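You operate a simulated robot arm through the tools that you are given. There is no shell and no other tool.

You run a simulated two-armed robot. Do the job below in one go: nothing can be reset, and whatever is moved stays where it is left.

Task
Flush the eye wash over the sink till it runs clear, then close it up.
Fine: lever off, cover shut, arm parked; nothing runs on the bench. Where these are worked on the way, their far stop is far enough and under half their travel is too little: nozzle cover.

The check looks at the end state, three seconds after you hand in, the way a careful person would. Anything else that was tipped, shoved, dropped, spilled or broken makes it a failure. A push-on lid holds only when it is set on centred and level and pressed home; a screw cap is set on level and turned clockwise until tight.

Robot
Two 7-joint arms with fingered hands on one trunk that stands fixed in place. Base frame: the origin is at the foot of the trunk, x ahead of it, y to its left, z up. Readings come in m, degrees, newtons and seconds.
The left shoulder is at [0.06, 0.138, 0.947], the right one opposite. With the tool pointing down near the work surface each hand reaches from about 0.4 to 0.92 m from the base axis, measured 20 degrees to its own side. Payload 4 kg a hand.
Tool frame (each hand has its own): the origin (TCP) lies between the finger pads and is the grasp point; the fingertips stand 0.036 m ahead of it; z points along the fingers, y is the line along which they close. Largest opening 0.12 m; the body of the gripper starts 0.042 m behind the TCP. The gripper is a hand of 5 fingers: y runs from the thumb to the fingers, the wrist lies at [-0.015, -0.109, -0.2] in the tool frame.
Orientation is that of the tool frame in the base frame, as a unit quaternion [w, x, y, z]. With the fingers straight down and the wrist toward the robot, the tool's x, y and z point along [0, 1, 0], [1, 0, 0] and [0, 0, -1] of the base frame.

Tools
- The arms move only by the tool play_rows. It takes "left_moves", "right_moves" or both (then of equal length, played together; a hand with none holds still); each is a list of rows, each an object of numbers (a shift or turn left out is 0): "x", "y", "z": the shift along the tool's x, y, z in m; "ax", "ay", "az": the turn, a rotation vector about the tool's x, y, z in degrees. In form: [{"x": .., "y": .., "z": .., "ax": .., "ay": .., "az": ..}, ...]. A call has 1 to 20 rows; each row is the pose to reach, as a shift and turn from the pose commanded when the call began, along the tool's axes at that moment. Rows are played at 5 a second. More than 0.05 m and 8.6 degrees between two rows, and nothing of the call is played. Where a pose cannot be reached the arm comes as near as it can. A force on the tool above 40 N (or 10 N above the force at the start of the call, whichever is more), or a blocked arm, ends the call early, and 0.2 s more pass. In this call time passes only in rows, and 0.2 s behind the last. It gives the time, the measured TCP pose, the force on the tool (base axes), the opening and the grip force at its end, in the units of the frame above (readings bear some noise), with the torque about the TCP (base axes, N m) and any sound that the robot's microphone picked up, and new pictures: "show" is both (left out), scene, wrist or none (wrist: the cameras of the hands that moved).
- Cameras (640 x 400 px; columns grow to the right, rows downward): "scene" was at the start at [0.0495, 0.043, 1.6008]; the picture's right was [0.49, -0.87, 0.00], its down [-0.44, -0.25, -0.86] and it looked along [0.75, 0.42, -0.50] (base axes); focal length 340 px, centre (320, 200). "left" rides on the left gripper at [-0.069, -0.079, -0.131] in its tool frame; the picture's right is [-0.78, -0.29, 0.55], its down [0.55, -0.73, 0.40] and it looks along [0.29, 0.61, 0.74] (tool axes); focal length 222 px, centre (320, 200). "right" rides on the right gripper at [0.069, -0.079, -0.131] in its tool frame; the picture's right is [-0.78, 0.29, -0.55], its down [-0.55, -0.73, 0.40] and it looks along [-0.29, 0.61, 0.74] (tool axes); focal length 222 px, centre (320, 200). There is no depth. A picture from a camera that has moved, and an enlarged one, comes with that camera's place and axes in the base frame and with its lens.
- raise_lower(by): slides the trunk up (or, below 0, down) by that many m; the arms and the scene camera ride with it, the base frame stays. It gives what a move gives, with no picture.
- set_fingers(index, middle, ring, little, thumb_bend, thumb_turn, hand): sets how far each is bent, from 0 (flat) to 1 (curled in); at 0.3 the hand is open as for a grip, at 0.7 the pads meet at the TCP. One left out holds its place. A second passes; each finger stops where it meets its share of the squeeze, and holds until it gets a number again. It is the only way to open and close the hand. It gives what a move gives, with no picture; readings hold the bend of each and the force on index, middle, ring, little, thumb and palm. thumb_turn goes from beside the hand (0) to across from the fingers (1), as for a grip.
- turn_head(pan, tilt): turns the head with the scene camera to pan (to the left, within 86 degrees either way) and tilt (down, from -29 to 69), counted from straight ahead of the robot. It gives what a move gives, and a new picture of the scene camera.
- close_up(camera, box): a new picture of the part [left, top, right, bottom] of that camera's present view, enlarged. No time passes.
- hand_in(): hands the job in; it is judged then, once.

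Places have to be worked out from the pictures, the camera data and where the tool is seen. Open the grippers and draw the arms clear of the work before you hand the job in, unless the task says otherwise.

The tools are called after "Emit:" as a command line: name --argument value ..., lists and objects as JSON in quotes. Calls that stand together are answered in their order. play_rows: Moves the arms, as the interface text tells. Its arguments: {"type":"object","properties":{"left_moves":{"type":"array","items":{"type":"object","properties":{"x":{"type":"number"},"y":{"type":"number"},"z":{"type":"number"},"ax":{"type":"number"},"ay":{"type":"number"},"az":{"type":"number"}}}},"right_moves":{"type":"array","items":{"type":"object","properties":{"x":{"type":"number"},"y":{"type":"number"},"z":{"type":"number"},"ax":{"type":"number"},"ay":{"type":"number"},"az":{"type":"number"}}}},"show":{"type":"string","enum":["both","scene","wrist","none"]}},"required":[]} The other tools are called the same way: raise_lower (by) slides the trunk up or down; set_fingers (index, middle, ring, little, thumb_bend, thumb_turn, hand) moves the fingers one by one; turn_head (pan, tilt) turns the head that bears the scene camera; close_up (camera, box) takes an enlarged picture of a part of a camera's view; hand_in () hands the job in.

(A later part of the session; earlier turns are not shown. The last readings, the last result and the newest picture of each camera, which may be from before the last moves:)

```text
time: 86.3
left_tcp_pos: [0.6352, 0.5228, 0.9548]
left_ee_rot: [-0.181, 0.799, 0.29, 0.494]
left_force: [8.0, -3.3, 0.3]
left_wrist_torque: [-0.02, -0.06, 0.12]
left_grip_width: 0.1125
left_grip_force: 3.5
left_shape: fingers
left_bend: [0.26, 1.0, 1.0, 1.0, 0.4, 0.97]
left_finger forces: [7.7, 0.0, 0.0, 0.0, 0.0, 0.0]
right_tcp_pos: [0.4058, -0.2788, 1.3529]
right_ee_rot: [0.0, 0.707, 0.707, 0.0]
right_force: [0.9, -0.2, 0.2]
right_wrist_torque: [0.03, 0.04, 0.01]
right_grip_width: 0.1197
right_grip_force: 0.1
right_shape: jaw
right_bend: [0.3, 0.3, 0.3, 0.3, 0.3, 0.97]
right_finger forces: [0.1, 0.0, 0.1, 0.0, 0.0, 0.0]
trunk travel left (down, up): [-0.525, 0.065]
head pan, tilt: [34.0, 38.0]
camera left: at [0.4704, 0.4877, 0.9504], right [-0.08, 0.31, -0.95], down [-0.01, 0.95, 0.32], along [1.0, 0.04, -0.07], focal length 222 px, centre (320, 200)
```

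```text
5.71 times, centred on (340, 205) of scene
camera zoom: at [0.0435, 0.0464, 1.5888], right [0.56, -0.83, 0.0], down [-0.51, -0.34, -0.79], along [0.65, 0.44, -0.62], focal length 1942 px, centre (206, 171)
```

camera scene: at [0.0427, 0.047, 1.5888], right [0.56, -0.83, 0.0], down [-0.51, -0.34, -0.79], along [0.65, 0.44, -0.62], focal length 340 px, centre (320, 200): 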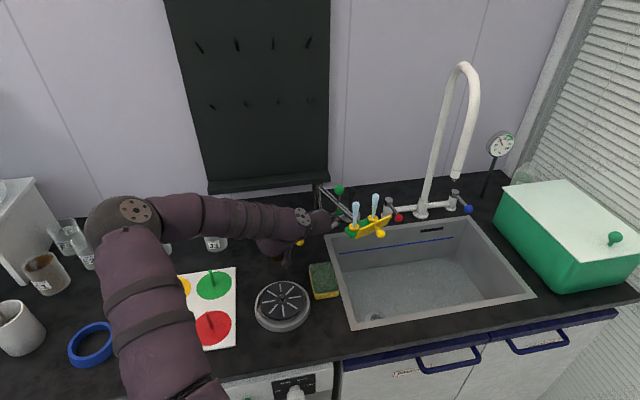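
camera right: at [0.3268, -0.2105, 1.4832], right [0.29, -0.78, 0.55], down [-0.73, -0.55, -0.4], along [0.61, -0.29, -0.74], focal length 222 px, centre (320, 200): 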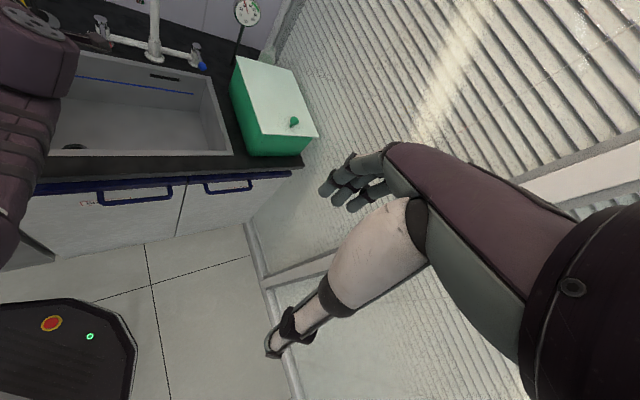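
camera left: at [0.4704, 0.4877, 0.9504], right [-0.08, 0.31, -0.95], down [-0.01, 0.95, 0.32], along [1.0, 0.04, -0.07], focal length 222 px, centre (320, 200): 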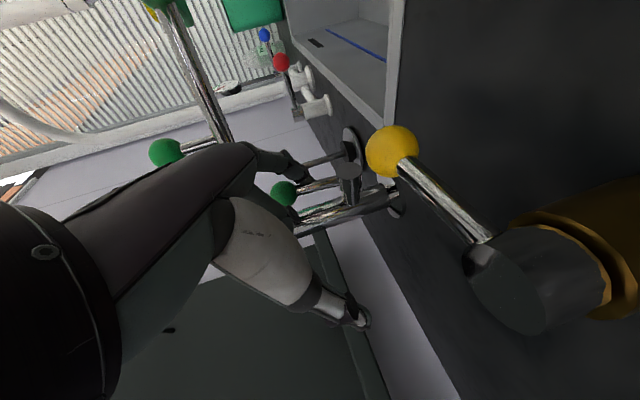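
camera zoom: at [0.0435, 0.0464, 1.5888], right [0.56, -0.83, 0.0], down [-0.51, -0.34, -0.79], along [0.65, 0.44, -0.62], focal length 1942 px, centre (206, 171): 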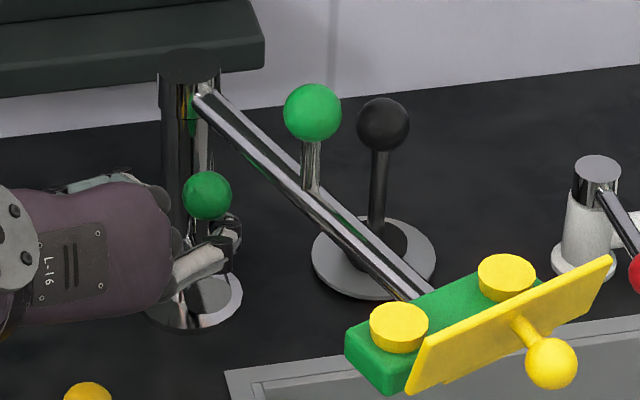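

The finger met a firm stop (about 8 N) with the stem now parallel to the post and the water off. I'll ease off, back the finger out along its axis and rise.

Emit:
play_rows --left_moves '[{"y": 0.006}, {"y": 0.012}, {"y": 0.012, "z": -0.025}, {"y": 0.012, "z": -0.05}, {"y": 0.012, "z": -0.075}, {"x": 0.03, "y": 0.0, "z": -0.1}, {"x": 0.06, "y": -0.01, "z": -0.12}, {"x": 0.09, "y": -0.02, "z": -0.14}, {"x": 0.12, "y": -0.03, "z": -0.16}]' --show "both"

Emit:
close_up --camera "scene" --box '[290, 160, 420, 270]'

```text
time: 88.3
left_tcp_pos: [0.545, 0.4882, 1.1354]
left_ee_rot: [-0.181, 0.8, 0.291, 0.493]
left_force: [0.2, -0.2, -0.2]
left_wrist_torque: [-0.01, 0.01, -0.03]
left_grip_width: 0.1051
left_grip_force: 0.1
left_shape: fingers
left_bend: [0.3, 1.0, 1.0, 1.0, 0.4, 0.97]
left_finger forces: [0.0, 0.0, 0.0, 0.0, 0.1, 0.0]
right_tcp_pos: [0.4063, -0.2778, 1.3523]
right_ee_rot: [0.001, 0.706, 0.708, 0.001]
right_force: [0.0, 0.0, 0.5]
right_wrist_torque: [0.0, 0.0, 0.01]
right_grip_width: 0.1199
right_grip_force: 0.1
right_shape: jaw
right_bend: [0.3, 0.3, 0.3, 0.3, 0.3, 0.97]
right_finger forces: [0.0, 0.0, 0.0, 0.0, 0.0, 0.0]
trunk travel left (down, up): [-0.525, 0.065]
head pan, tilt: [34.0, 38.0]
camera scene: at [0.0418, 0.0466, 1.5888], right [0.56, -0.83, 0.0], down [-0.51, -0.34, -0.79], along [0.65, 0.44, -0.62], focal length 340 px, centre (320, 200)
camera left: at [0.3798, 0.4523, 1.1311], right [-0.08, 0.31, -0.95], down [-0.01, 0.95, 0.32], along [1.0, 0.04, -0.08], focal length 222 px, centre (320, 200)
```

scene: 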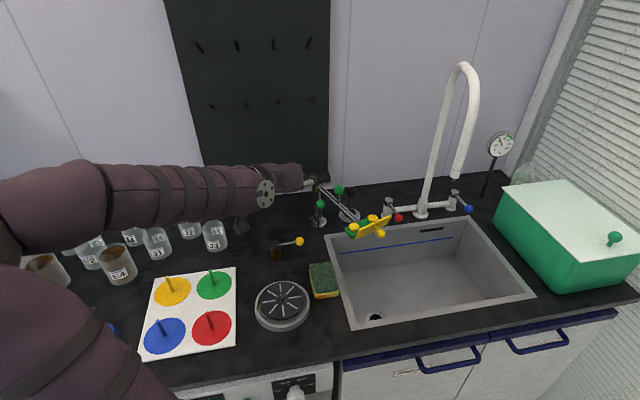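
left: 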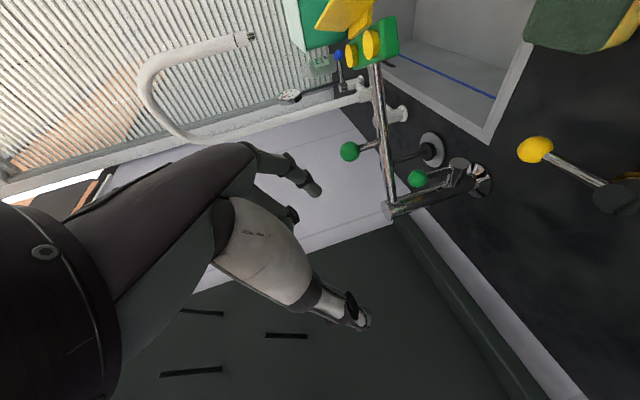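

```text
3.64 times, centred on (355, 215) of scene
camera zoom: at [0.0418, 0.0466, 1.5888], right [0.56, -0.83, 0.0], down [-0.51, -0.34, -0.79], along [0.65, 0.44, -0.62], focal length 1236 px, centre (193, 146)
```

zoom: 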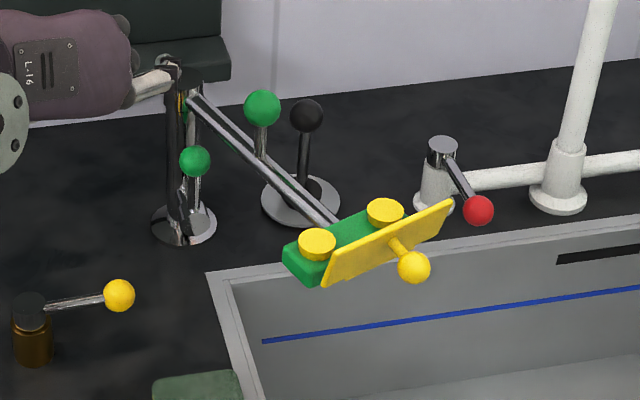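

The lever is off, the sink is draining and nothing else moved. Now the cover: it leans outward at about 117° with its ball near (0.611, 0.256, 1.028). I'll bring the hand back to pointing down so the index can push the plate's upper edge toward the post, on the right of the ball so the arm is pressed against its stop.

Emit:
set_fingers --hand "left" --thumb_bend 0.3

Emit:
play_rows --left_moves '[{"x": -0.0009, "y": 0.007, "z": -0.0094, "ay": -7.5}, {"x": -0.0018, "y": 0.0141, "z": -0.0189, "ay": -15}, {"x": -0.0027, "y": 0.0211, "z": -0.0283, "ay": -22.5}, {"x": -0.0036, "y": 0.0282, "z": -0.0378, "ay": -30}, {"x": -0.0046, "y": 0.0352, "z": -0.0472, "ay": -37.5}, {"x": -0.0055, "y": 0.0423, "z": -0.0567, "ay": -45}, {"x": -0.0064, "y": 0.0493, "z": -0.0661, "ay": -52.5}, {"x": -0.0073, "y": 0.0564, "z": -0.0756, "ay": -60}, {"x": -0.0082, "y": 0.0634, "z": -0.085, "ay": -65.5}]' --show "none"

Emit:
play_rows --left_moves '[{"az": -7}, {"az": -14}, {"az": -21}, {"az": -27}]' --show "both"

```text
time: 89.3
left_tcp_pos: [0.5451, 0.4876, 1.1336]
left_ee_rot: [-0.182, 0.799, 0.291, 0.494]
left_force: [0.0, 0.1, 0.5]
left_wrist_torque: [0.01, -0.02, -0.01]
left_grip_width: 0.1189
left_grip_force: 0.0
left_shape: fingers
left_bend: [0.3, 1.0, 1.0, 1.0, 0.3, 0.97]
left_finger forces: [0.0, 0.1, 0.0, 0.0, 0.0, 0.1]
right_tcp_pos: [0.4056, -0.2791, 1.3515]
right_ee_rot: [0.0, 0.706, 0.708, -0.001]
right_force: [0.0, 0.8, 1.1]
right_wrist_torque: [0.01, 0.01, 0.03]
right_grip_width: 0.1197
right_grip_force: 0.1
right_shape: jaw
right_bend: [0.3, 0.3, 0.3, 0.3, 0.3, 0.97]
right_finger forces: [0.0, 0.0, 0.0, 0.0, 0.0, 0.0]
trunk travel left (down, up): [-0.525, 0.065]
head pan, tilt: [34.0, 38.0]
```

```text
time: 91.3
left_tcp_pos: [0.5272, 0.3903, 1.1626]
left_ee_rot: [0.004, 0.939, 0.343, -0.017]
left_force: [-0.2, -1.2, -0.2]
left_wrist_torque: [0.02, -0.02, -0.01]
left_grip_width: 0.1191
left_grip_force: 0.0
left_shape: fingers
left_bend: [0.3, 1.0, 1.0, 1.0, 0.3, 0.97]
left_finger forces: [0.1, 0.0, 0.1, 0.0, 0.1, 0.1]
right_tcp_pos: [0.4059, -0.2778, 1.3525]
right_ee_rot: [0.0, 0.707, 0.708, 0.001]
right_force: [-0.2, -0.1, 0.1]
right_wrist_torque: [0.0, 0.01, 0.0]
right_grip_width: 0.1198
right_grip_force: 0.0
right_shape: jaw
right_bend: [0.3, 0.3, 0.3, 0.3, 0.3, 0.97]
right_finger forces: [0.1, 0.1, 0.1, 0.1, 0.0, 0.1]
trunk travel left (down, up): [-0.525, 0.065]
head pan, tilt: [34.0, 38.0]
```

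```text
time: 92.3
left_tcp_pos: [0.5259, 0.3889, 1.163]
left_ee_rot: [0.001, 0.832, 0.554, -0.018]
left_force: [0.1, 0.6, 1.0]
left_wrist_torque: [0.02, 0.0, -0.02]
left_grip_width: 0.1193
left_grip_force: 0.1
left_shape: fingers
left_bend: [0.3, 1.0, 1.0, 1.0, 0.3, 0.97]
left_finger forces: [0.0, 0.0, 0.1, 0.1, 0.0, 0.0]
right_tcp_pos: [0.4056, -0.2798, 1.352]
right_ee_rot: [0.001, 0.706, 0.708, 0.0]
right_force: [0.8, -0.2, -0.4]
right_wrist_torque: [-0.01, 0.01, -0.02]
right_grip_width: 0.1199
right_grip_force: 0.0
right_shape: jaw
right_bend: [0.3, 0.3, 0.3, 0.3, 0.3, 0.97]
right_finger forces: [0.0, 0.0, 0.1, 0.0, 0.0, 0.0]
trunk travel left (down, up): [-0.525, 0.065]
head pan, tilt: [34.0, 38.0]
camera scene: at [0.0424, 0.0464, 1.5888], right [0.56, -0.83, 0.0], down [-0.51, -0.34, -0.79], along [0.65, 0.44, -0.62], focal length 340 px, centre (320, 200)
camera left: at [0.4299, 0.3581, 1.2975], right [-0.59, -0.62, -0.52], down [-0.48, 0.78, -0.4], along [0.65, 0.01, -0.76], focal length 222 px, centre (320, 200)
```

scene: 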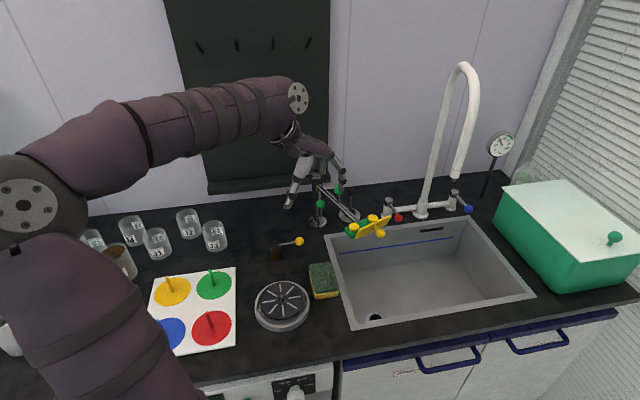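
left: 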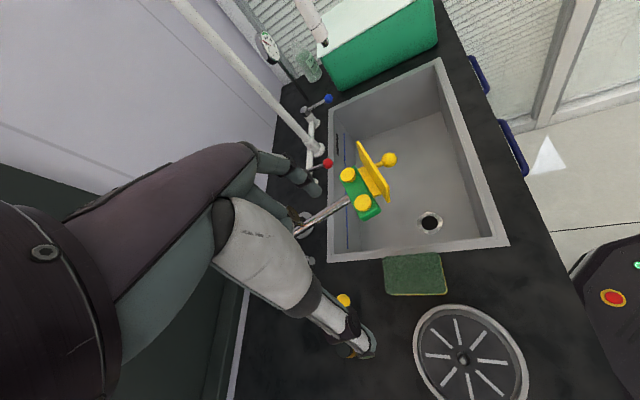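

The hand points down again, left of the head. I'll enlarge the wrist view to measure the open cover's plate and ball.

Emit:
close_up --camera "left" --box '[320, 120, 420, 230]'

Emit:
close_up --camera "scene" --box '[330, 195, 410, 250]'

```text
3.64 times, centred on (370, 175) of left
camera zoom: at [0.4299, 0.3581, 1.2975], right [-0.59, -0.62, -0.52], down [-0.48, 0.78, -0.4], along [0.65, 0.01, -0.76], focal length 808 px, centre (138, 291)
```

zoom: 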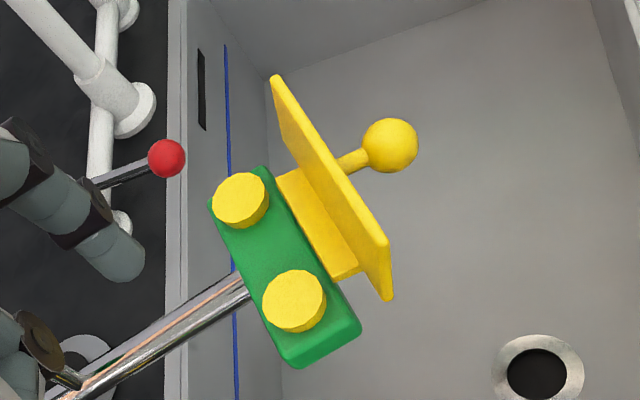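

```text
7.27 times, centred on (370, 222) of scene
camera zoom: at [0.0424, 0.0464, 1.5888], right [0.56, -0.83, 0.0], down [-0.51, -0.34, -0.79], along [0.65, 0.44, -0.62], focal length 2471 px, centre (-44, 36)
```

zoom: 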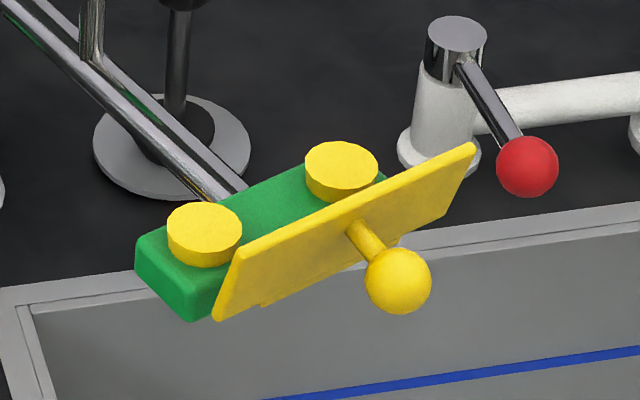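

The plate's top edge measures at about z 1.047 and leans outward, with the ball at (0.607, 0.254, 1.028). I'll position the index just outside the plate, to the right of the ball.

Emit:
play_rows --left_moves '[{"x": -0.0246, "y": 0.0244}, {"x": -0.0492, "y": 0.0488}, {"x": -0.0737, "y": 0.0731}, {"x": -0.0983, "y": 0.0975}, {"x": -0.0983, "y": 0.0975, "z": 0.04}]' --show "both"

Emit:
close_up --camera "left" --box '[280, 130, 420, 260]'

Emit:
close_up --camera "scene" --box '[310, 170, 430, 260]'

```text
time: 93.5
left_tcp_pos: [0.5751, 0.2614, 1.1216]
left_ee_rot: [0.0, 0.832, 0.554, -0.017]
left_force: [0.7, 0.6, -0.3]
left_wrist_torque: [0.01, 0.01, 0.02]
left_grip_width: 0.1191
left_grip_force: 0.1
left_shape: fingers
left_bend: [0.3, 1.0, 1.0, 1.0, 0.3, 0.97]
left_finger forces: [0.0, 0.1, 0.0, 0.0, 0.1, 0.1]
right_tcp_pos: [0.4065, -0.2774, 1.3532]
right_ee_rot: [-0.001, 0.707, 0.708, 0.0]
right_force: [0.0, 0.2, 0.7]
right_wrist_torque: [-0.02, -0.02, 0.02]
right_grip_width: 0.1197
right_grip_force: 0.0
right_shape: jaw
right_bend: [0.3, 0.3, 0.3, 0.3, 0.3, 0.97]
right_finger forces: [0.1, 0.0, 0.0, 0.0, 0.1, 0.0]
trunk travel left (down, up): [-0.525, 0.065]
head pan, tilt: [34.0, 38.0]
camera scene: at [0.0426, 0.0477, 1.5889], right [0.56, -0.83, 0.0], down [-0.51, -0.34, -0.79], along [0.65, 0.44, -0.62], focal length 340 px, centre (320, 200)
camera left: at [0.4787, 0.2298, 1.2566], right [-0.59, -0.62, -0.52], down [-0.48, 0.78, -0.4], along [0.65, 0.01, -0.76], focal length 222 px, centre (320, 200)
```

scene: 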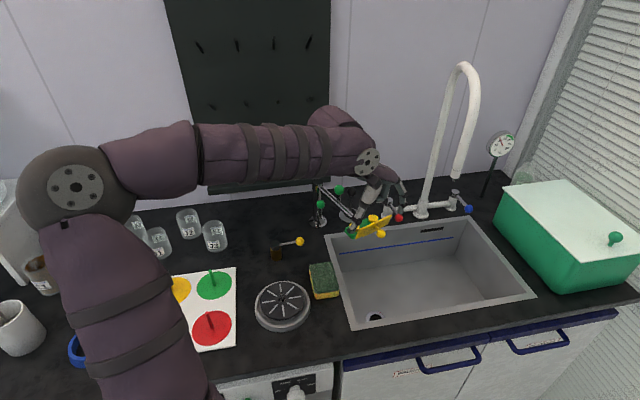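
left: 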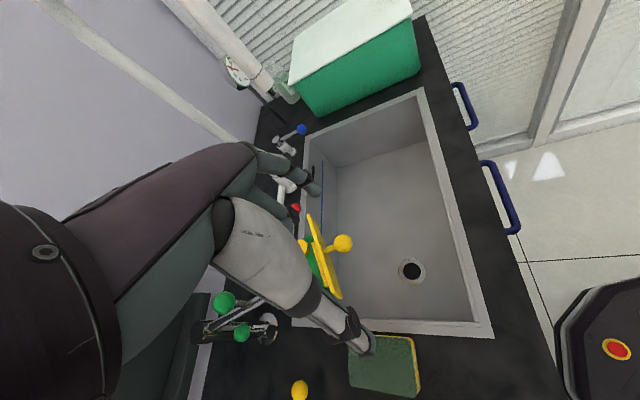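

```text
3.08 times, centred on (350, 195) of left
camera zoom: at [0.4787, 0.2298, 1.2566], right [-0.59, -0.62, -0.52], down [-0.48, 0.78, -0.4], along [0.65, 0.01, -0.76], focal length 684 px, centre (228, 215)
```

zoom: 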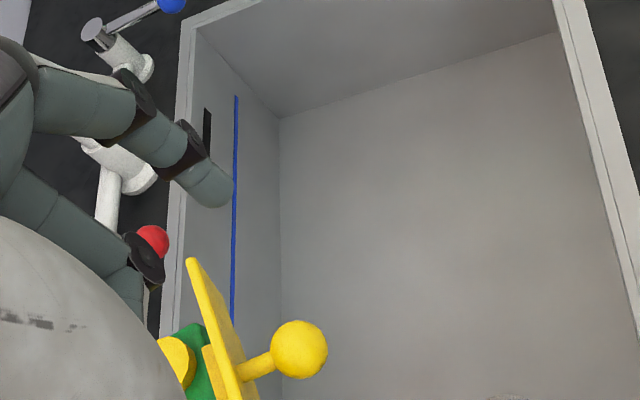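

```text
4.44 times, centred on (370, 215) of scene
camera zoom: at [0.0426, 0.0477, 1.5889], right [0.56, -0.83, 0.0], down [-0.51, -0.34, -0.79], along [0.65, 0.44, -0.62], focal length 1510 px, centre (98, 133)
```

zoom: 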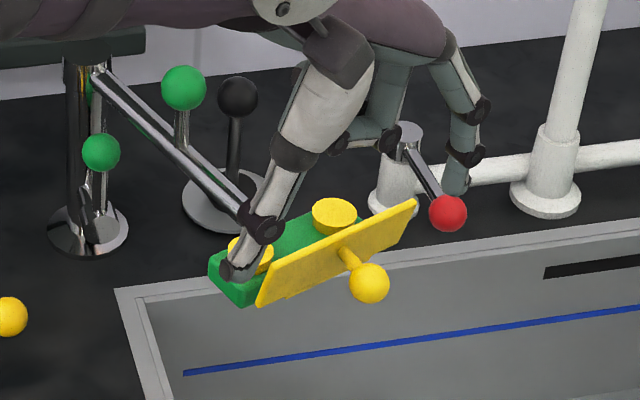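

The tip is where predicted, outside the plate at its right half. I'll lower to plate height (tip z about 1.038).

Emit:
play_rows --left_moves '[{"z": 0.027}, {"x": 0.0, "y": 0.003, "z": 0.053}]' --show "wrist"

Emit:
close_up --camera "left" --box '[260, 130, 400, 260]'

Emit:
close_up --camera "scene" --box '[310, 170, 430, 260]'

```text
time: 94.1
left_tcp_pos: [0.5778, 0.2585, 1.0708]
left_ee_rot: [0.001, 0.833, 0.553, -0.018]
left_force: [-0.5, -0.5, 0.4]
left_wrist_torque: [0.03, 0.01, 0.02]
left_grip_width: 0.1191
left_grip_force: 0.0
left_shape: fingers
left_bend: [0.3, 1.0, 1.0, 1.0, 0.3, 0.97]
left_finger forces: [0.0, 0.1, 0.1, 0.0, 0.0, 0.0]
right_tcp_pos: [0.4057, -0.279, 1.3527]
right_ee_rot: [0.001, 0.706, 0.708, 0.001]
right_force: [0.5, -0.5, 0.0]
right_wrist_torque: [0.0, -0.02, -0.01]
right_grip_width: 0.12
right_grip_force: 0.0
right_shape: jaw
right_bend: [0.3, 0.3, 0.3, 0.3, 0.3, 0.97]
right_finger forces: [0.0, 0.0, 0.0, 0.0, 0.1, 0.1]
trunk travel left (down, up): [-0.525, 0.065]
head pan, tilt: [34.0, 38.0]
camera left: at [0.4816, 0.2279, 1.2045], right [-0.59, -0.62, -0.52], down [-0.48, 0.78, -0.4], along [0.65, 0.01, -0.76], focal length 222 px, centre (320, 200)
```

left: 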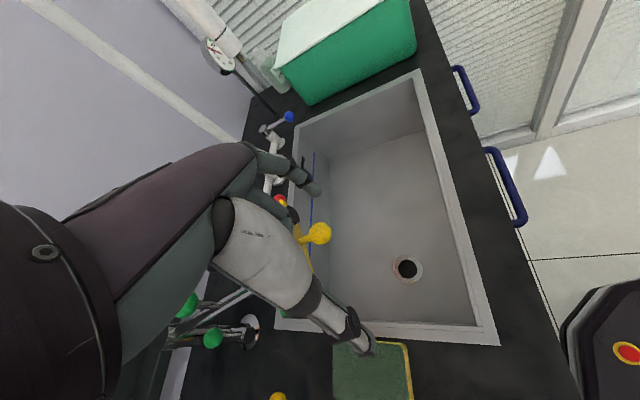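

```text
3.08 times, centred on (330, 195) of left
camera zoom: at [0.4816, 0.2279, 1.2045], right [-0.59, -0.62, -0.52], down [-0.48, 0.78, -0.4], along [0.65, 0.01, -0.76], focal length 684 px, centre (289, 215)
```

zoom: 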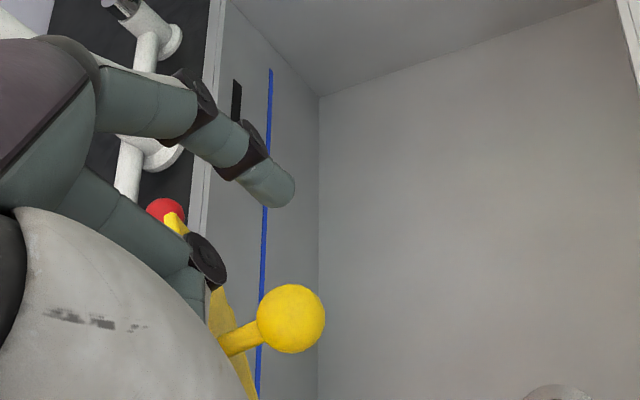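

```text
4.44 times, centred on (370, 215) of scene
camera zoom: at [0.0427, 0.0468, 1.5889], right [0.56, -0.83, 0.0], down [-0.51, -0.34, -0.79], along [0.65, 0.44, -0.62], focal length 1510 px, centre (98, 133)
```

zoom: 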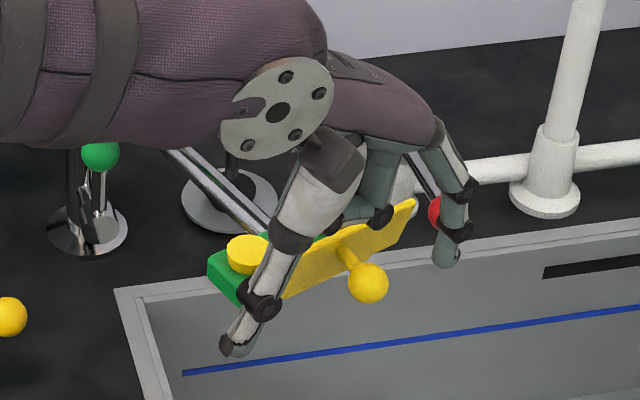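

The index is just outside the plate's right half, and the folded fingers are above the plate. I'll push inward toward the post in small steps to swing the cover upright.

Emit:
play_rows --left_moves '[{"x": 0.012}, {"x": 0.024}, {"x": 0.036}, {"x": 0.046}]' --show "wrist"

Emit:
close_up --camera "left" --box '[260, 130, 400, 260]'

Emit:
close_up --camera "scene" --box '[310, 170, 430, 260]'

```text
time: 95.1
left_tcp_pos: [0.5968, 0.3008, 1.0693]
left_ee_rot: [0.001, 0.834, 0.552, -0.018]
left_force: [0.1, 0.7, 0.2]
left_wrist_torque: [-0.04, 0.0, 0.0]
left_grip_width: 0.1193
left_grip_force: 0.3
left_shape: fingers
left_bend: [0.3, 1.0, 1.0, 1.0, 0.3, 0.97]
left_finger forces: [0.0, 0.0, 0.0, 0.1, 0.0, 0.0]
right_tcp_pos: [0.4054, -0.2782, 1.3528]
right_ee_rot: [0.0, 0.707, 0.707, 0.0]
right_force: [-0.5, -0.1, -1.0]
right_wrist_torque: [-0.04, -0.02, -0.01]
right_grip_width: 0.1197
right_grip_force: 0.1
right_shape: jaw
right_bend: [0.3, 0.3, 0.3, 0.3, 0.3, 0.97]
right_finger forces: [0.1, 0.0, 0.1, 0.0, 0.0, 0.0]
trunk travel left (down, up): [-0.525, 0.065]
head pan, tilt: [34.0, 38.0]
camera left: at [0.4999, 0.2696, 1.2029], right [-0.59, -0.62, -0.52], down [-0.48, 0.78, -0.4], along [0.65, 0.01, -0.76], focal length 222 px, centre (320, 200)
```

left: 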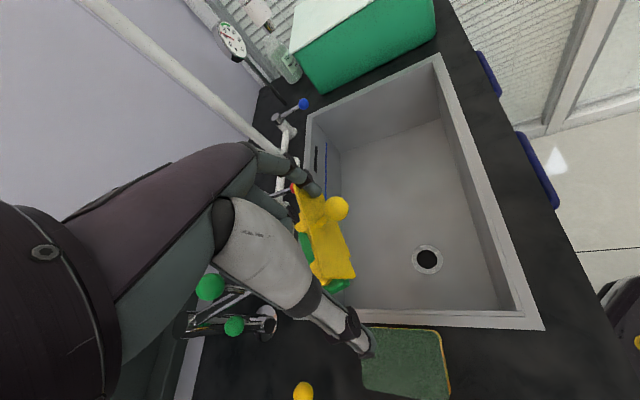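

```text
3.08 times, centred on (330, 195) of left
camera zoom: at [0.4999, 0.2696, 1.2029], right [-0.59, -0.62, -0.52], down [-0.48, 0.78, -0.4], along [0.65, 0.01, -0.76], focal length 684 px, centre (289, 215)
```

zoom: 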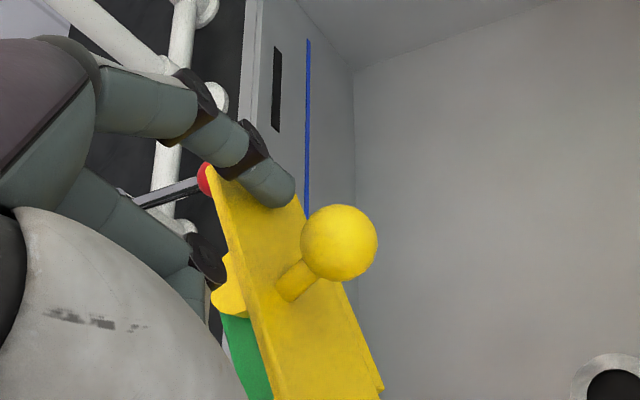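

```text
4.44 times, centred on (370, 215) of scene
camera zoom: at [0.0426, 0.047, 1.5888], right [0.56, -0.83, 0.0], down [-0.51, -0.34, -0.79], along [0.65, 0.44, -0.62], focal length 1510 px, centre (98, 133)
```

zoom: 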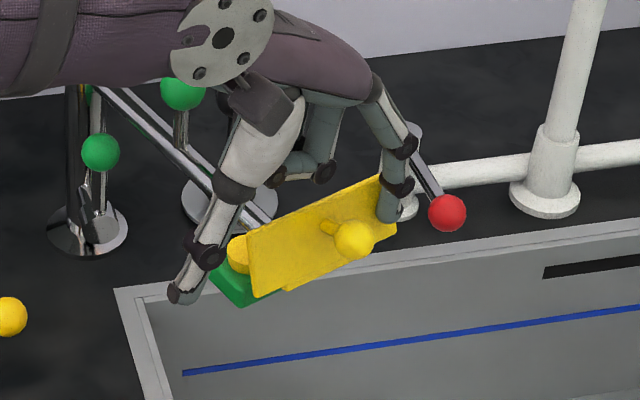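

The cover is swinging up with almost no force and the arm hasn't moved. I'll keep pushing inward so it passes its balance point.

Emit:
play_rows --left_moves '[{"x": 0.01}, {"x": 0.02}, {"x": 0.03}]' --show "wrist"

Emit:
close_up --camera "left" --box '[260, 130, 400, 260]'

Emit:
close_up --camera "scene" --box '[310, 170, 430, 260]'

```text
time: 95.9
left_tcp_pos: [0.6063, 0.3292, 1.0688]
left_ee_rot: [0.0, 0.833, 0.553, -0.017]
left_force: [0.3, 0.9, 0.0]
left_wrist_torque: [0.0, -0.01, -0.01]
left_grip_width: 0.1196
left_grip_force: 0.2
left_shape: fingers
left_bend: [0.3, 1.0, 1.0, 1.0, 0.3, 0.97]
left_finger forces: [0.0, 0.0, 0.0, 0.0, 0.0, 0.0]
right_tcp_pos: [0.4068, -0.2768, 1.3526]
right_ee_rot: [0.0, 0.706, 0.708, 0.001]
right_force: [0.3, 0.5, -0.5]
right_wrist_torque: [0.0, -0.02, -0.01]
right_grip_width: 0.1197
right_grip_force: 0.0
right_shape: jaw
right_bend: [0.3, 0.3, 0.3, 0.3, 0.3, 0.97]
right_finger forces: [0.1, 0.1, 0.1, 0.0, 0.1, 0.0]
trunk travel left (down, up): [-0.525, 0.065]
head pan, tilt: [34.0, 38.0]
camera left: at [0.5108, 0.298, 1.2027], right [-0.59, -0.62, -0.52], down [-0.48, 0.78, -0.4], along [0.65, 0.01, -0.76], focal length 222 px, centre (320, 200)
```

left: 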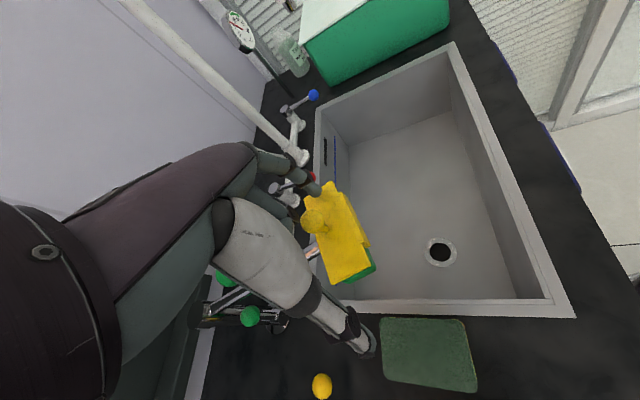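

```text
3.08 times, centred on (330, 195) of left
camera zoom: at [0.5108, 0.298, 1.2027], right [-0.59, -0.62, -0.52], down [-0.48, 0.78, -0.4], along [0.65, 0.01, -0.76], focal length 684 px, centre (289, 215)
```

zoom: 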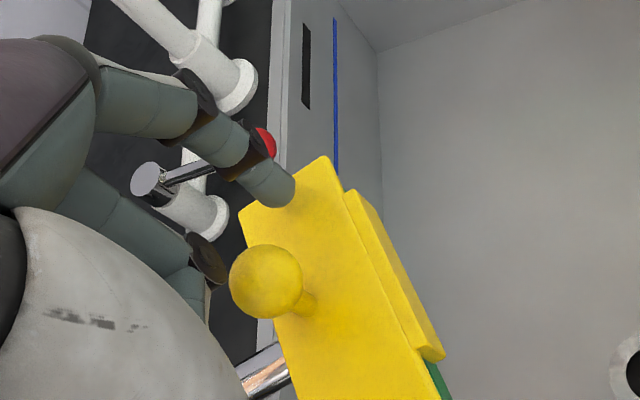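

```text
4.44 times, centred on (370, 215) of scene
camera zoom: at [0.0426, 0.0472, 1.5888], right [0.56, -0.83, 0.0], down [-0.51, -0.34, -0.79], along [0.65, 0.44, -0.62], focal length 1510 px, centre (98, 133)
```

zoom: 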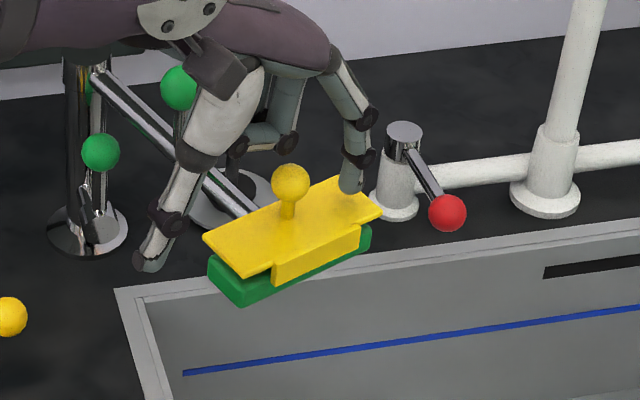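

The cover has dropped shut and lies flat on the head. I'll press lightly down on the plate with the index tip to be sure it is fully home.

Emit:
play_rows --left_moves '[{"z": 0.008}, {"z": 0.014}, {"z": 0.018}]' --show "none"

Emit:
close_up --camera "scene" --box '[310, 170, 430, 260]'

```text
time: 96.9
left_tcp_pos: [0.6096, 0.3267, 1.0607]
left_ee_rot: [0.006, 0.834, 0.552, -0.009]
left_force: [-5.4, 2.8, 21.9]
left_wrist_torque: [-0.69, -1.12, -0.05]
left_grip_width: 0.1177
left_grip_force: 10.8
left_shape: fingers
left_bend: [0.29, 1.0, 1.0, 1.0, 0.3, 0.97]
left_finger forces: [21.9, 0.0, 0.1, 0.1, 0.1, 0.1]
right_tcp_pos: [0.4056, -0.2789, 1.3518]
right_ee_rot: [0.0, 0.706, 0.708, 0.001]
right_force: [0.9, 0.8, 0.2]
right_wrist_torque: [-0.03, 0.0, 0.0]
right_grip_width: 0.1198
right_grip_force: 0.0
right_shape: jaw
right_bend: [0.3, 0.3, 0.3, 0.3, 0.3, 0.97]
right_finger forces: [0.0, 0.1, 0.1, 0.0, 0.0, 0.1]
trunk travel left (down, up): [-0.525, 0.065]
head pan, tilt: [34.0, 38.0]
stopped in row 3 (left hand): the force on the tool passed its limit at 41 N (the readings are from after the stop); the commanded pose is now the measured one
```

```text
4.44 times, centred on (370, 215) of scene
camera zoom: at [0.0412, 0.0464, 1.5888], right [0.56, -0.83, 0.0], down [-0.51, -0.34, -0.79], along [0.65, 0.44, -0.61], focal length 1510 px, centre (98, 133)
```

zoom: 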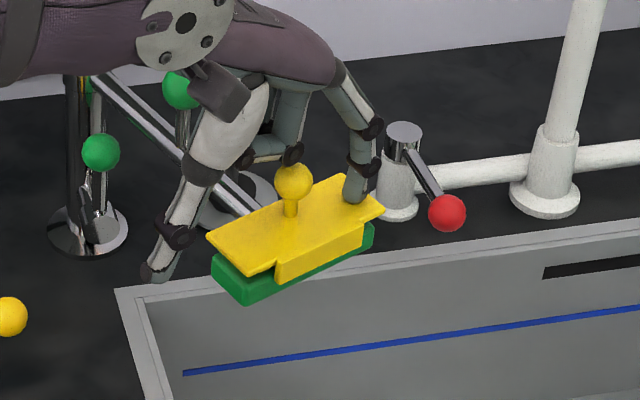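

The plate is firmly shut (I pressed a bit harder than planned, up to 41 N, and nothing shifted). I'll lift off, reopen the tripod grip and move above the arm's knob at the 45° yaw used before.

Emit:
play_rows --left_moves '[{"z": -0.02}, {"z": -0.05}, {"z": -0.08}]' --show "none"

Emit:
play_rows --left_moves '[{"x": 0.012, "y": 0.0034, "az": -7.5}, {"x": 0.0239, "y": 0.0067, "az": -15}, {"x": 0.0359, "y": 0.0101, "az": -22.5}, {"x": 0.0479, "y": 0.0134, "az": -30}, {"x": 0.0598, "y": 0.0168, "az": -37.5}, {"x": 0.0718, "y": 0.0201, "az": -45}, {"x": 0.0838, "y": 0.0235, "az": -52.5}, {"x": 0.0957, "y": 0.0268, "az": -60}, {"x": 0.1077, "y": 0.0302, "az": -67.5}]' --show "none"

Emit:
set_fingers --hand "left" --index 0.3 --middle 0.3 --thumb_bend 0.3

Emit:
close_up --camera "left" --box '[240, 150, 480, 330]'

Emit:
close_up --camera "scene" --box '[290, 150, 430, 270]'

```text
time: 97.7
left_tcp_pos: [0.6105, 0.3293, 1.1369]
left_ee_rot: [0.002, 0.834, 0.552, -0.013]
left_force: [-0.2, 0.2, -0.9]
left_wrist_torque: [-0.01, -0.02, 0.0]
left_grip_width: 0.1193
left_grip_force: 0.0
left_shape: fingers
left_bend: [0.3, 1.0, 1.0, 1.0, 0.3, 0.97]
left_finger forces: [0.0, 0.0, 0.1, 0.0, 0.0, 0.0]
right_tcp_pos: [0.4068, -0.2785, 1.3523]
right_ee_rot: [0.0, 0.707, 0.708, 0.0]
right_force: [0.3, 0.2, -0.2]
right_wrist_torque: [0.02, 0.01, 0.01]
right_grip_width: 0.1201
right_grip_force: 0.1
right_shape: jaw
right_bend: [0.3, 0.3, 0.3, 0.3, 0.3, 0.97]
right_finger forces: [0.0, 0.1, 0.0, 0.0, 0.0, 0.0]
trunk travel left (down, up): [-0.525, 0.065]
head pan, tilt: [34.0, 38.0]
```

```text
time: 99.7
left_tcp_pos: [0.6813, 0.4178, 1.1321]
left_ee_rot: [-0.005, 0.384, 0.923, -0.013]
left_force: [-0.2, 0.5, 0.4]
left_wrist_torque: [0.0, 0.01, 0.02]
left_grip_width: 0.1192
left_grip_force: 0.1
left_shape: fingers
left_bend: [0.3, 1.0, 1.0, 1.0, 0.3, 0.97]
left_finger forces: [0.1, 0.1, 0.1, 0.1, 0.0, 0.1]
right_tcp_pos: [0.4083, -0.2776, 1.3529]
right_ee_rot: [0.0, 0.706, 0.708, 0.0]
right_force: [-0.1, 0.4, 0.3]
right_wrist_torque: [-0.01, 0.02, 0.01]
right_grip_width: 0.1198
right_grip_force: 0.0
right_shape: jaw
right_bend: [0.3, 0.3, 0.3, 0.3, 0.3, 0.97]
right_finger forces: [0.0, 0.0, 0.1, 0.1, 0.0, 0.0]
trunk travel left (down, up): [-0.525, 0.065]
head pan, tilt: [34.0, 38.0]
```

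```text
time: 100.7
left_tcp_pos: [0.6794, 0.4167, 1.1324]
left_ee_rot: [-0.005, 0.385, 0.923, -0.013]
left_force: [0.8, -0.3, 0.8]
left_wrist_torque: [0.0, -0.02, 0.01]
left_grip_width: 0.1197
left_grip_force: 0.1
left_shape: fingers
left_bend: [0.3, 0.3, 1.0, 1.0, 0.3, 0.97]
left_finger forces: [0.1, 0.0, 0.1, 0.1, 0.0, 0.0]
right_tcp_pos: [0.4064, -0.2784, 1.3514]
right_ee_rot: [0.001, 0.706, 0.708, 0.0]
right_force: [-0.2, -0.2, -0.3]
right_wrist_torque: [-0.02, -0.03, -0.01]
right_grip_width: 0.1196
right_grip_force: 0.0
right_shape: jaw
right_bend: [0.3, 0.3, 0.3, 0.3, 0.3, 0.97]
right_finger forces: [0.0, 0.1, 0.0, 0.1, 0.0, 0.0]
trunk travel left (down, up): [-0.525, 0.065]
head pan, tilt: [34.0, 38.0]
```

```text
2.22 times, centred on (360, 240) of left
camera zoom: at [0.6743, 0.314, 1.2651], right [0.33, -0.77, -0.54], down [-0.92, -0.13, -0.38], along [0.22, 0.62, -0.75], focal length 494 px, centre (231, 111)
```

zoom: 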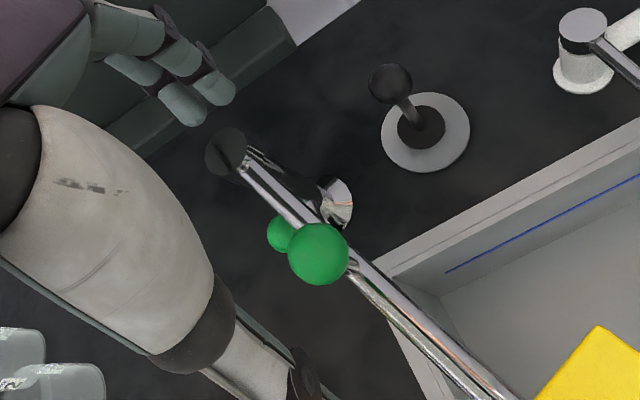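

```text
3.33 times, centred on (360, 210) of scene
camera zoom: at [0.0424, 0.0467, 1.5888], right [0.56, -0.83, 0.0], down [-0.51, -0.34, -0.79], along [0.65, 0.44, -0.62], focal length 1132 px, centre (187, 167)
```

zoom: 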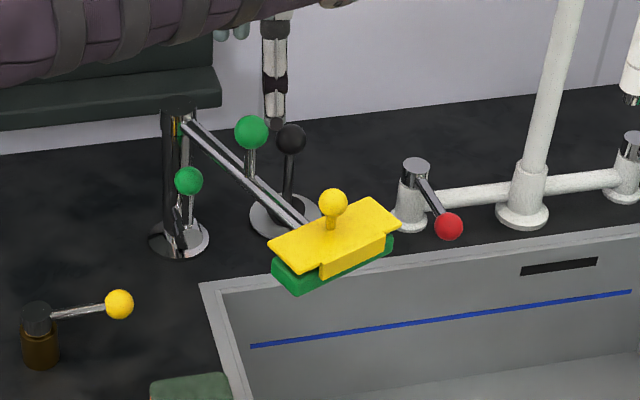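

The lever is upright and the cover shut; the knob lies within 3 mm of the grasp axis. I'll lower around it and close the tripod.

Emit:
play_rows --left_moves '[{"x": 0.001, "y": -0.002, "z": 0.025}, {"x": 0.001, "y": -0.002, "z": 0.05}, {"x": 0.001, "y": -0.002, "z": 0.073}]' --show "wrist"

Emit:
set_fingers --hand "left" --index 0.72 --middle 0.72 --thumb_bend 0.72

Emit:
close_up --camera "left" --box '[240, 150, 480, 330]'

```text
time: 101.5
left_tcp_pos: [0.6758, 0.4167, 1.0594]
left_ee_rot: [-0.006, 0.385, 0.923, -0.013]
left_force: [-0.3, 0.3, 0.3]
left_wrist_torque: [0.0, 0.02, -0.02]
left_grip_width: 0.119
left_grip_force: 0.0
left_shape: fingers
left_bend: [0.3, 0.3, 1.0, 1.0, 0.3, 0.97]
left_finger forces: [0.0, 0.0, 0.0, 0.0, 0.1, 0.1]
right_tcp_pos: [0.406, -0.2771, 1.3526]
right_ee_rot: [0.0, 0.706, 0.708, 0.001]
right_force: [0.5, 0.9, 0.3]
right_wrist_torque: [0.01, 0.01, 0.03]
right_grip_width: 0.1197
right_grip_force: 0.1
right_shape: jaw
right_bend: [0.3, 0.3, 0.3, 0.3, 0.3, 0.97]
right_finger forces: [0.0, 0.0, 0.0, 0.0, 0.0, 0.0]
trunk travel left (down, up): [-0.525, 0.065]
head pan, tilt: [34.0, 38.0]
camera left: at [0.6703, 0.3127, 1.1917], right [0.33, -0.77, -0.54], down [-0.92, -0.13, -0.38], along [0.22, 0.62, -0.75], focal length 222 px, centre (320, 200)
```

left: 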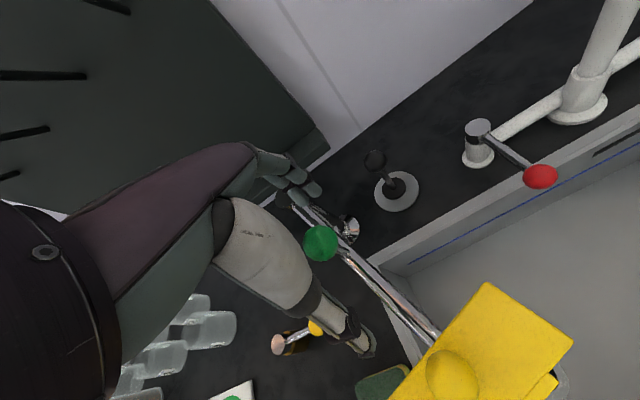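

```text
time: 102.5
left_tcp_pos: [0.6762, 0.4161, 1.0595]
left_ee_rot: [-0.005, 0.385, 0.923, -0.013]
left_force: [1.1, 0.6, -4.9]
left_wrist_torque: [0.05, -0.07, -0.02]
left_grip_width: 0.0051
left_grip_force: 5.1
left_shape: fingers
left_bend: [0.66, 0.72, 1.0, 1.0, 0.7, 0.97]
left_finger forces: [5.0, 1.1, 0.0, 0.0, 4.2, 0.0]
right_tcp_pos: [0.4051, -0.2792, 1.3529]
right_ee_rot: [0.0, 0.706, 0.708, 0.0]
right_force: [-0.1, -0.9, -0.2]
right_wrist_torque: [0.01, 0.01, -0.01]
right_grip_width: 0.1198
right_grip_force: 0.2
right_shape: jaw
right_bend: [0.3, 0.3, 0.3, 0.3, 0.3, 0.97]
right_finger forces: [0.0, 0.1, 0.0, 0.0, 0.0, 0.1]
trunk travel left (down, up): [-0.525, 0.065]
head pan, tilt: [34.0, 38.0]
```

```text
2.22 times, centred on (360, 240) of left
camera zoom: at [0.6705, 0.3126, 1.1916], right [0.33, -0.77, -0.54], down [-0.92, -0.13, -0.38], along [0.22, 0.62, -0.75], focal length 494 px, centre (231, 111)
```

zoom: 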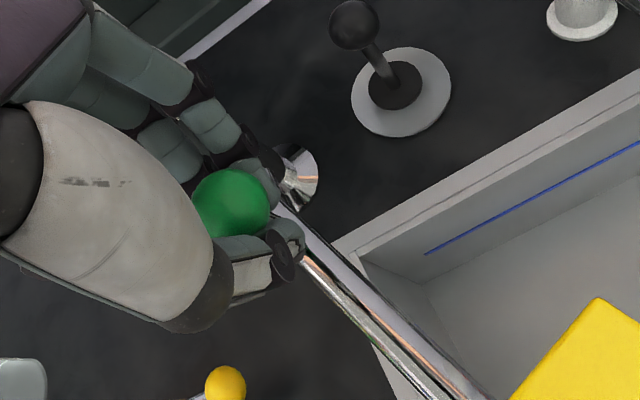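

The stem is gripped by index and thumb. I'll swing the arm back along the same arc, first from 112° to about 63°.

Emit:
play_rows --left_moves '[{"x": 0.0131, "y": -0.0043}, {"x": 0.0266, "y": -0.0071}, {"x": 0.0403, "y": -0.0082}, {"x": 0.0541, "y": -0.0076}, {"x": 0.0677, "y": -0.0053}, {"x": 0.0809, "y": -0.0014}, {"x": 0.0936, "y": 0.0041}]' --show "both"

Emit:
close_up --camera "left" --box '[240, 150, 480, 330]'

```text
time: 104.1
left_tcp_pos: [0.6146, 0.4845, 1.058]
left_ee_rot: [-0.004, 0.387, 0.922, -0.012]
left_force: [3.9, 1.1, -3.1]
left_wrist_torque: [0.02, -0.12, -0.05]
left_grip_width: 0.0021
left_grip_force: 6.4
left_shape: fingers
left_bend: [0.71, 0.72, 1.0, 1.0, 0.71, 0.97]
left_finger forces: [6.2, 3.4, 0.0, 0.0, 2.3, 0.1]
right_tcp_pos: [0.4064, -0.2775, 1.3526]
right_ee_rot: [-0.001, 0.707, 0.707, 0.0]
right_force: [0.6, -0.1, -0.1]
right_wrist_torque: [0.02, 0.01, 0.0]
right_grip_width: 0.1195
right_grip_force: 0.0
right_shape: jaw
right_bend: [0.3, 0.3, 0.3, 0.3, 0.3, 0.97]
right_finger forces: [0.1, 0.0, 0.1, 0.1, 0.1, 0.0]
trunk travel left (down, up): [-0.525, 0.065]
head pan, tilt: [34.0, 38.0]
camera scene: at [0.0431, 0.0474, 1.5888], right [0.56, -0.83, 0.0], down [-0.51, -0.34, -0.79], along [0.65, 0.44, -0.62], focal length 340 px, centre (320, 200)
camera left: at [0.6088, 0.3812, 1.1911], right [0.33, -0.77, -0.54], down [-0.92, -0.13, -0.38], along [0.22, 0.62, -0.75], focal length 222 px, centre (320, 200)
```

scene: 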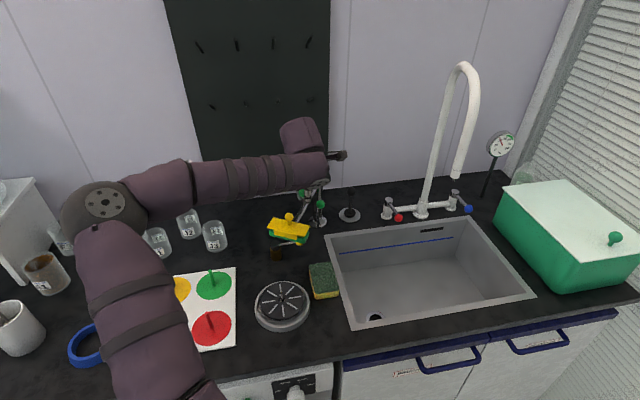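
left: 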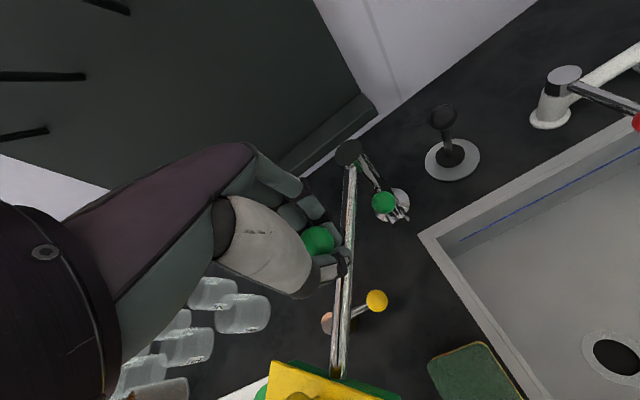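

```text
2.22 times, centred on (360, 240) of left
camera zoom: at [0.6088, 0.3812, 1.1911], right [0.33, -0.77, -0.54], down [-0.92, -0.13, -0.38], along [0.22, 0.62, -0.75], focal length 494 px, centre (231, 111)
```

zoom: 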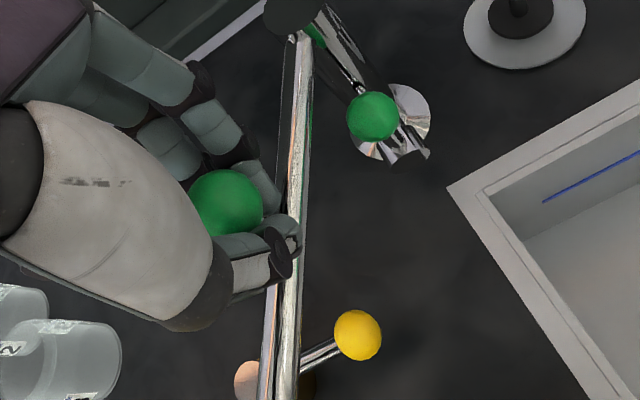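

The arm follows well and the cover stays shut. I'll continue along the arc to about 7° from parked.

Emit:
play_rows --left_moves '[{"x": 0.0135, "y": 0.0081}, {"x": 0.0258, "y": 0.0181}, {"x": 0.0365, "y": 0.0296}, {"x": 0.0456, "y": 0.0425}, {"x": 0.0527, "y": 0.0565}, {"x": 0.0578, "y": 0.0715}, {"x": 0.0609, "y": 0.0869}]' --show "both"

Emit:
close_up --camera "left" --box '[240, 150, 480, 330]'

```text
time: 105.7
left_tcp_pos: [0.6359, 0.5857, 1.0557]
left_ee_rot: [-0.003, 0.388, 0.921, -0.013]
left_force: [16.1, -14.0, 2.3]
left_wrist_torque: [-0.4, -0.5, -0.16]
left_grip_width: 0.0
left_grip_force: 14.1
left_shape: fingers
left_bend: [0.71, 0.72, 1.0, 1.0, 0.71, 0.97]
left_finger forces: [22.6, 4.1, 0.0, 0.0, 1.9, 0.0]
right_tcp_pos: [0.4081, -0.2797, 1.3519]
right_ee_rot: [-0.001, 0.707, 0.707, 0.0]
right_force: [-0.1, 0.2, 0.6]
right_wrist_torque: [-0.02, 0.04, -0.02]
right_grip_width: 0.1196
right_grip_force: 0.0
right_shape: jaw
right_bend: [0.3, 0.3, 0.3, 0.3, 0.3, 0.97]
right_finger forces: [0.0, 0.0, 0.0, 0.0, 0.1, 0.0]
trunk travel left (down, up): [-0.525, 0.065]
head pan, tilt: [34.0, 38.0]
camera scene: at [0.0445, 0.0448, 1.5889], right [0.56, -0.83, 0.0], down [-0.51, -0.34, -0.79], along [0.65, 0.44, -0.62], focal length 340 px, centre (320, 200)
camera left: at [0.6298, 0.4817, 1.1896], right [0.33, -0.78, -0.54], down [-0.92, -0.13, -0.38], along [0.23, 0.62, -0.75], focal length 222 px, centre (320, 200)
```

scene: 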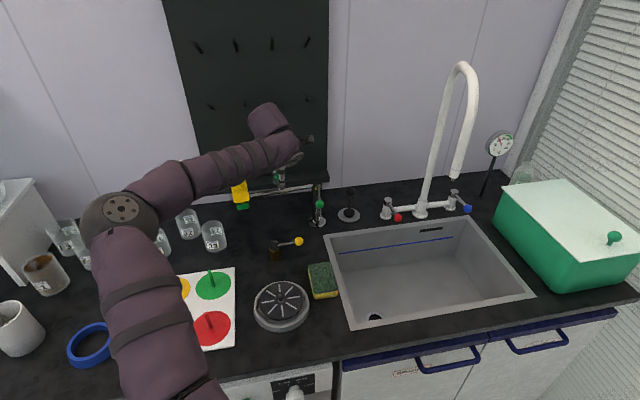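
left: 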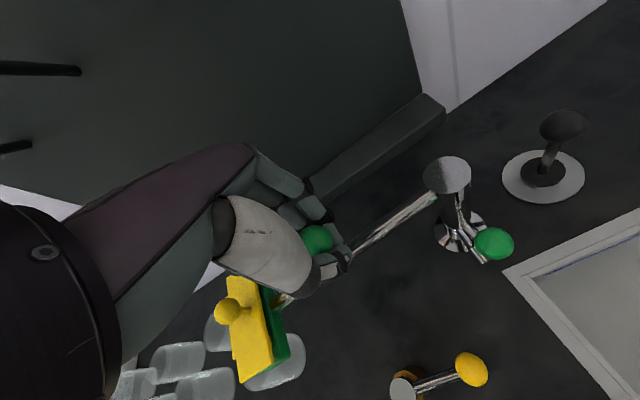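

```text
2.22 times, centred on (360, 240) of left
camera zoom: at [0.6298, 0.4817, 1.1896], right [0.33, -0.78, -0.54], down [-0.92, -0.13, -0.38], along [0.23, 0.62, -0.75], focal length 494 px, centre (231, 111)
```

zoom: 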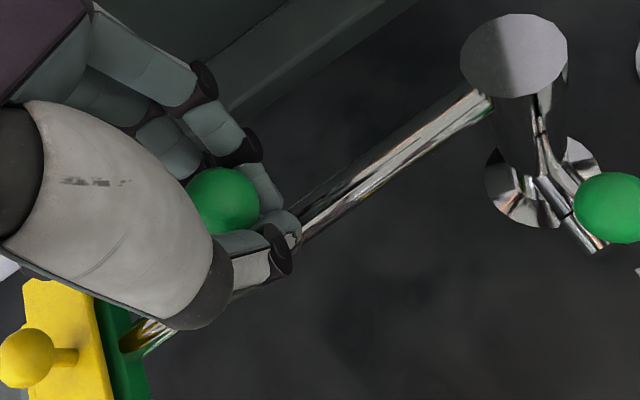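

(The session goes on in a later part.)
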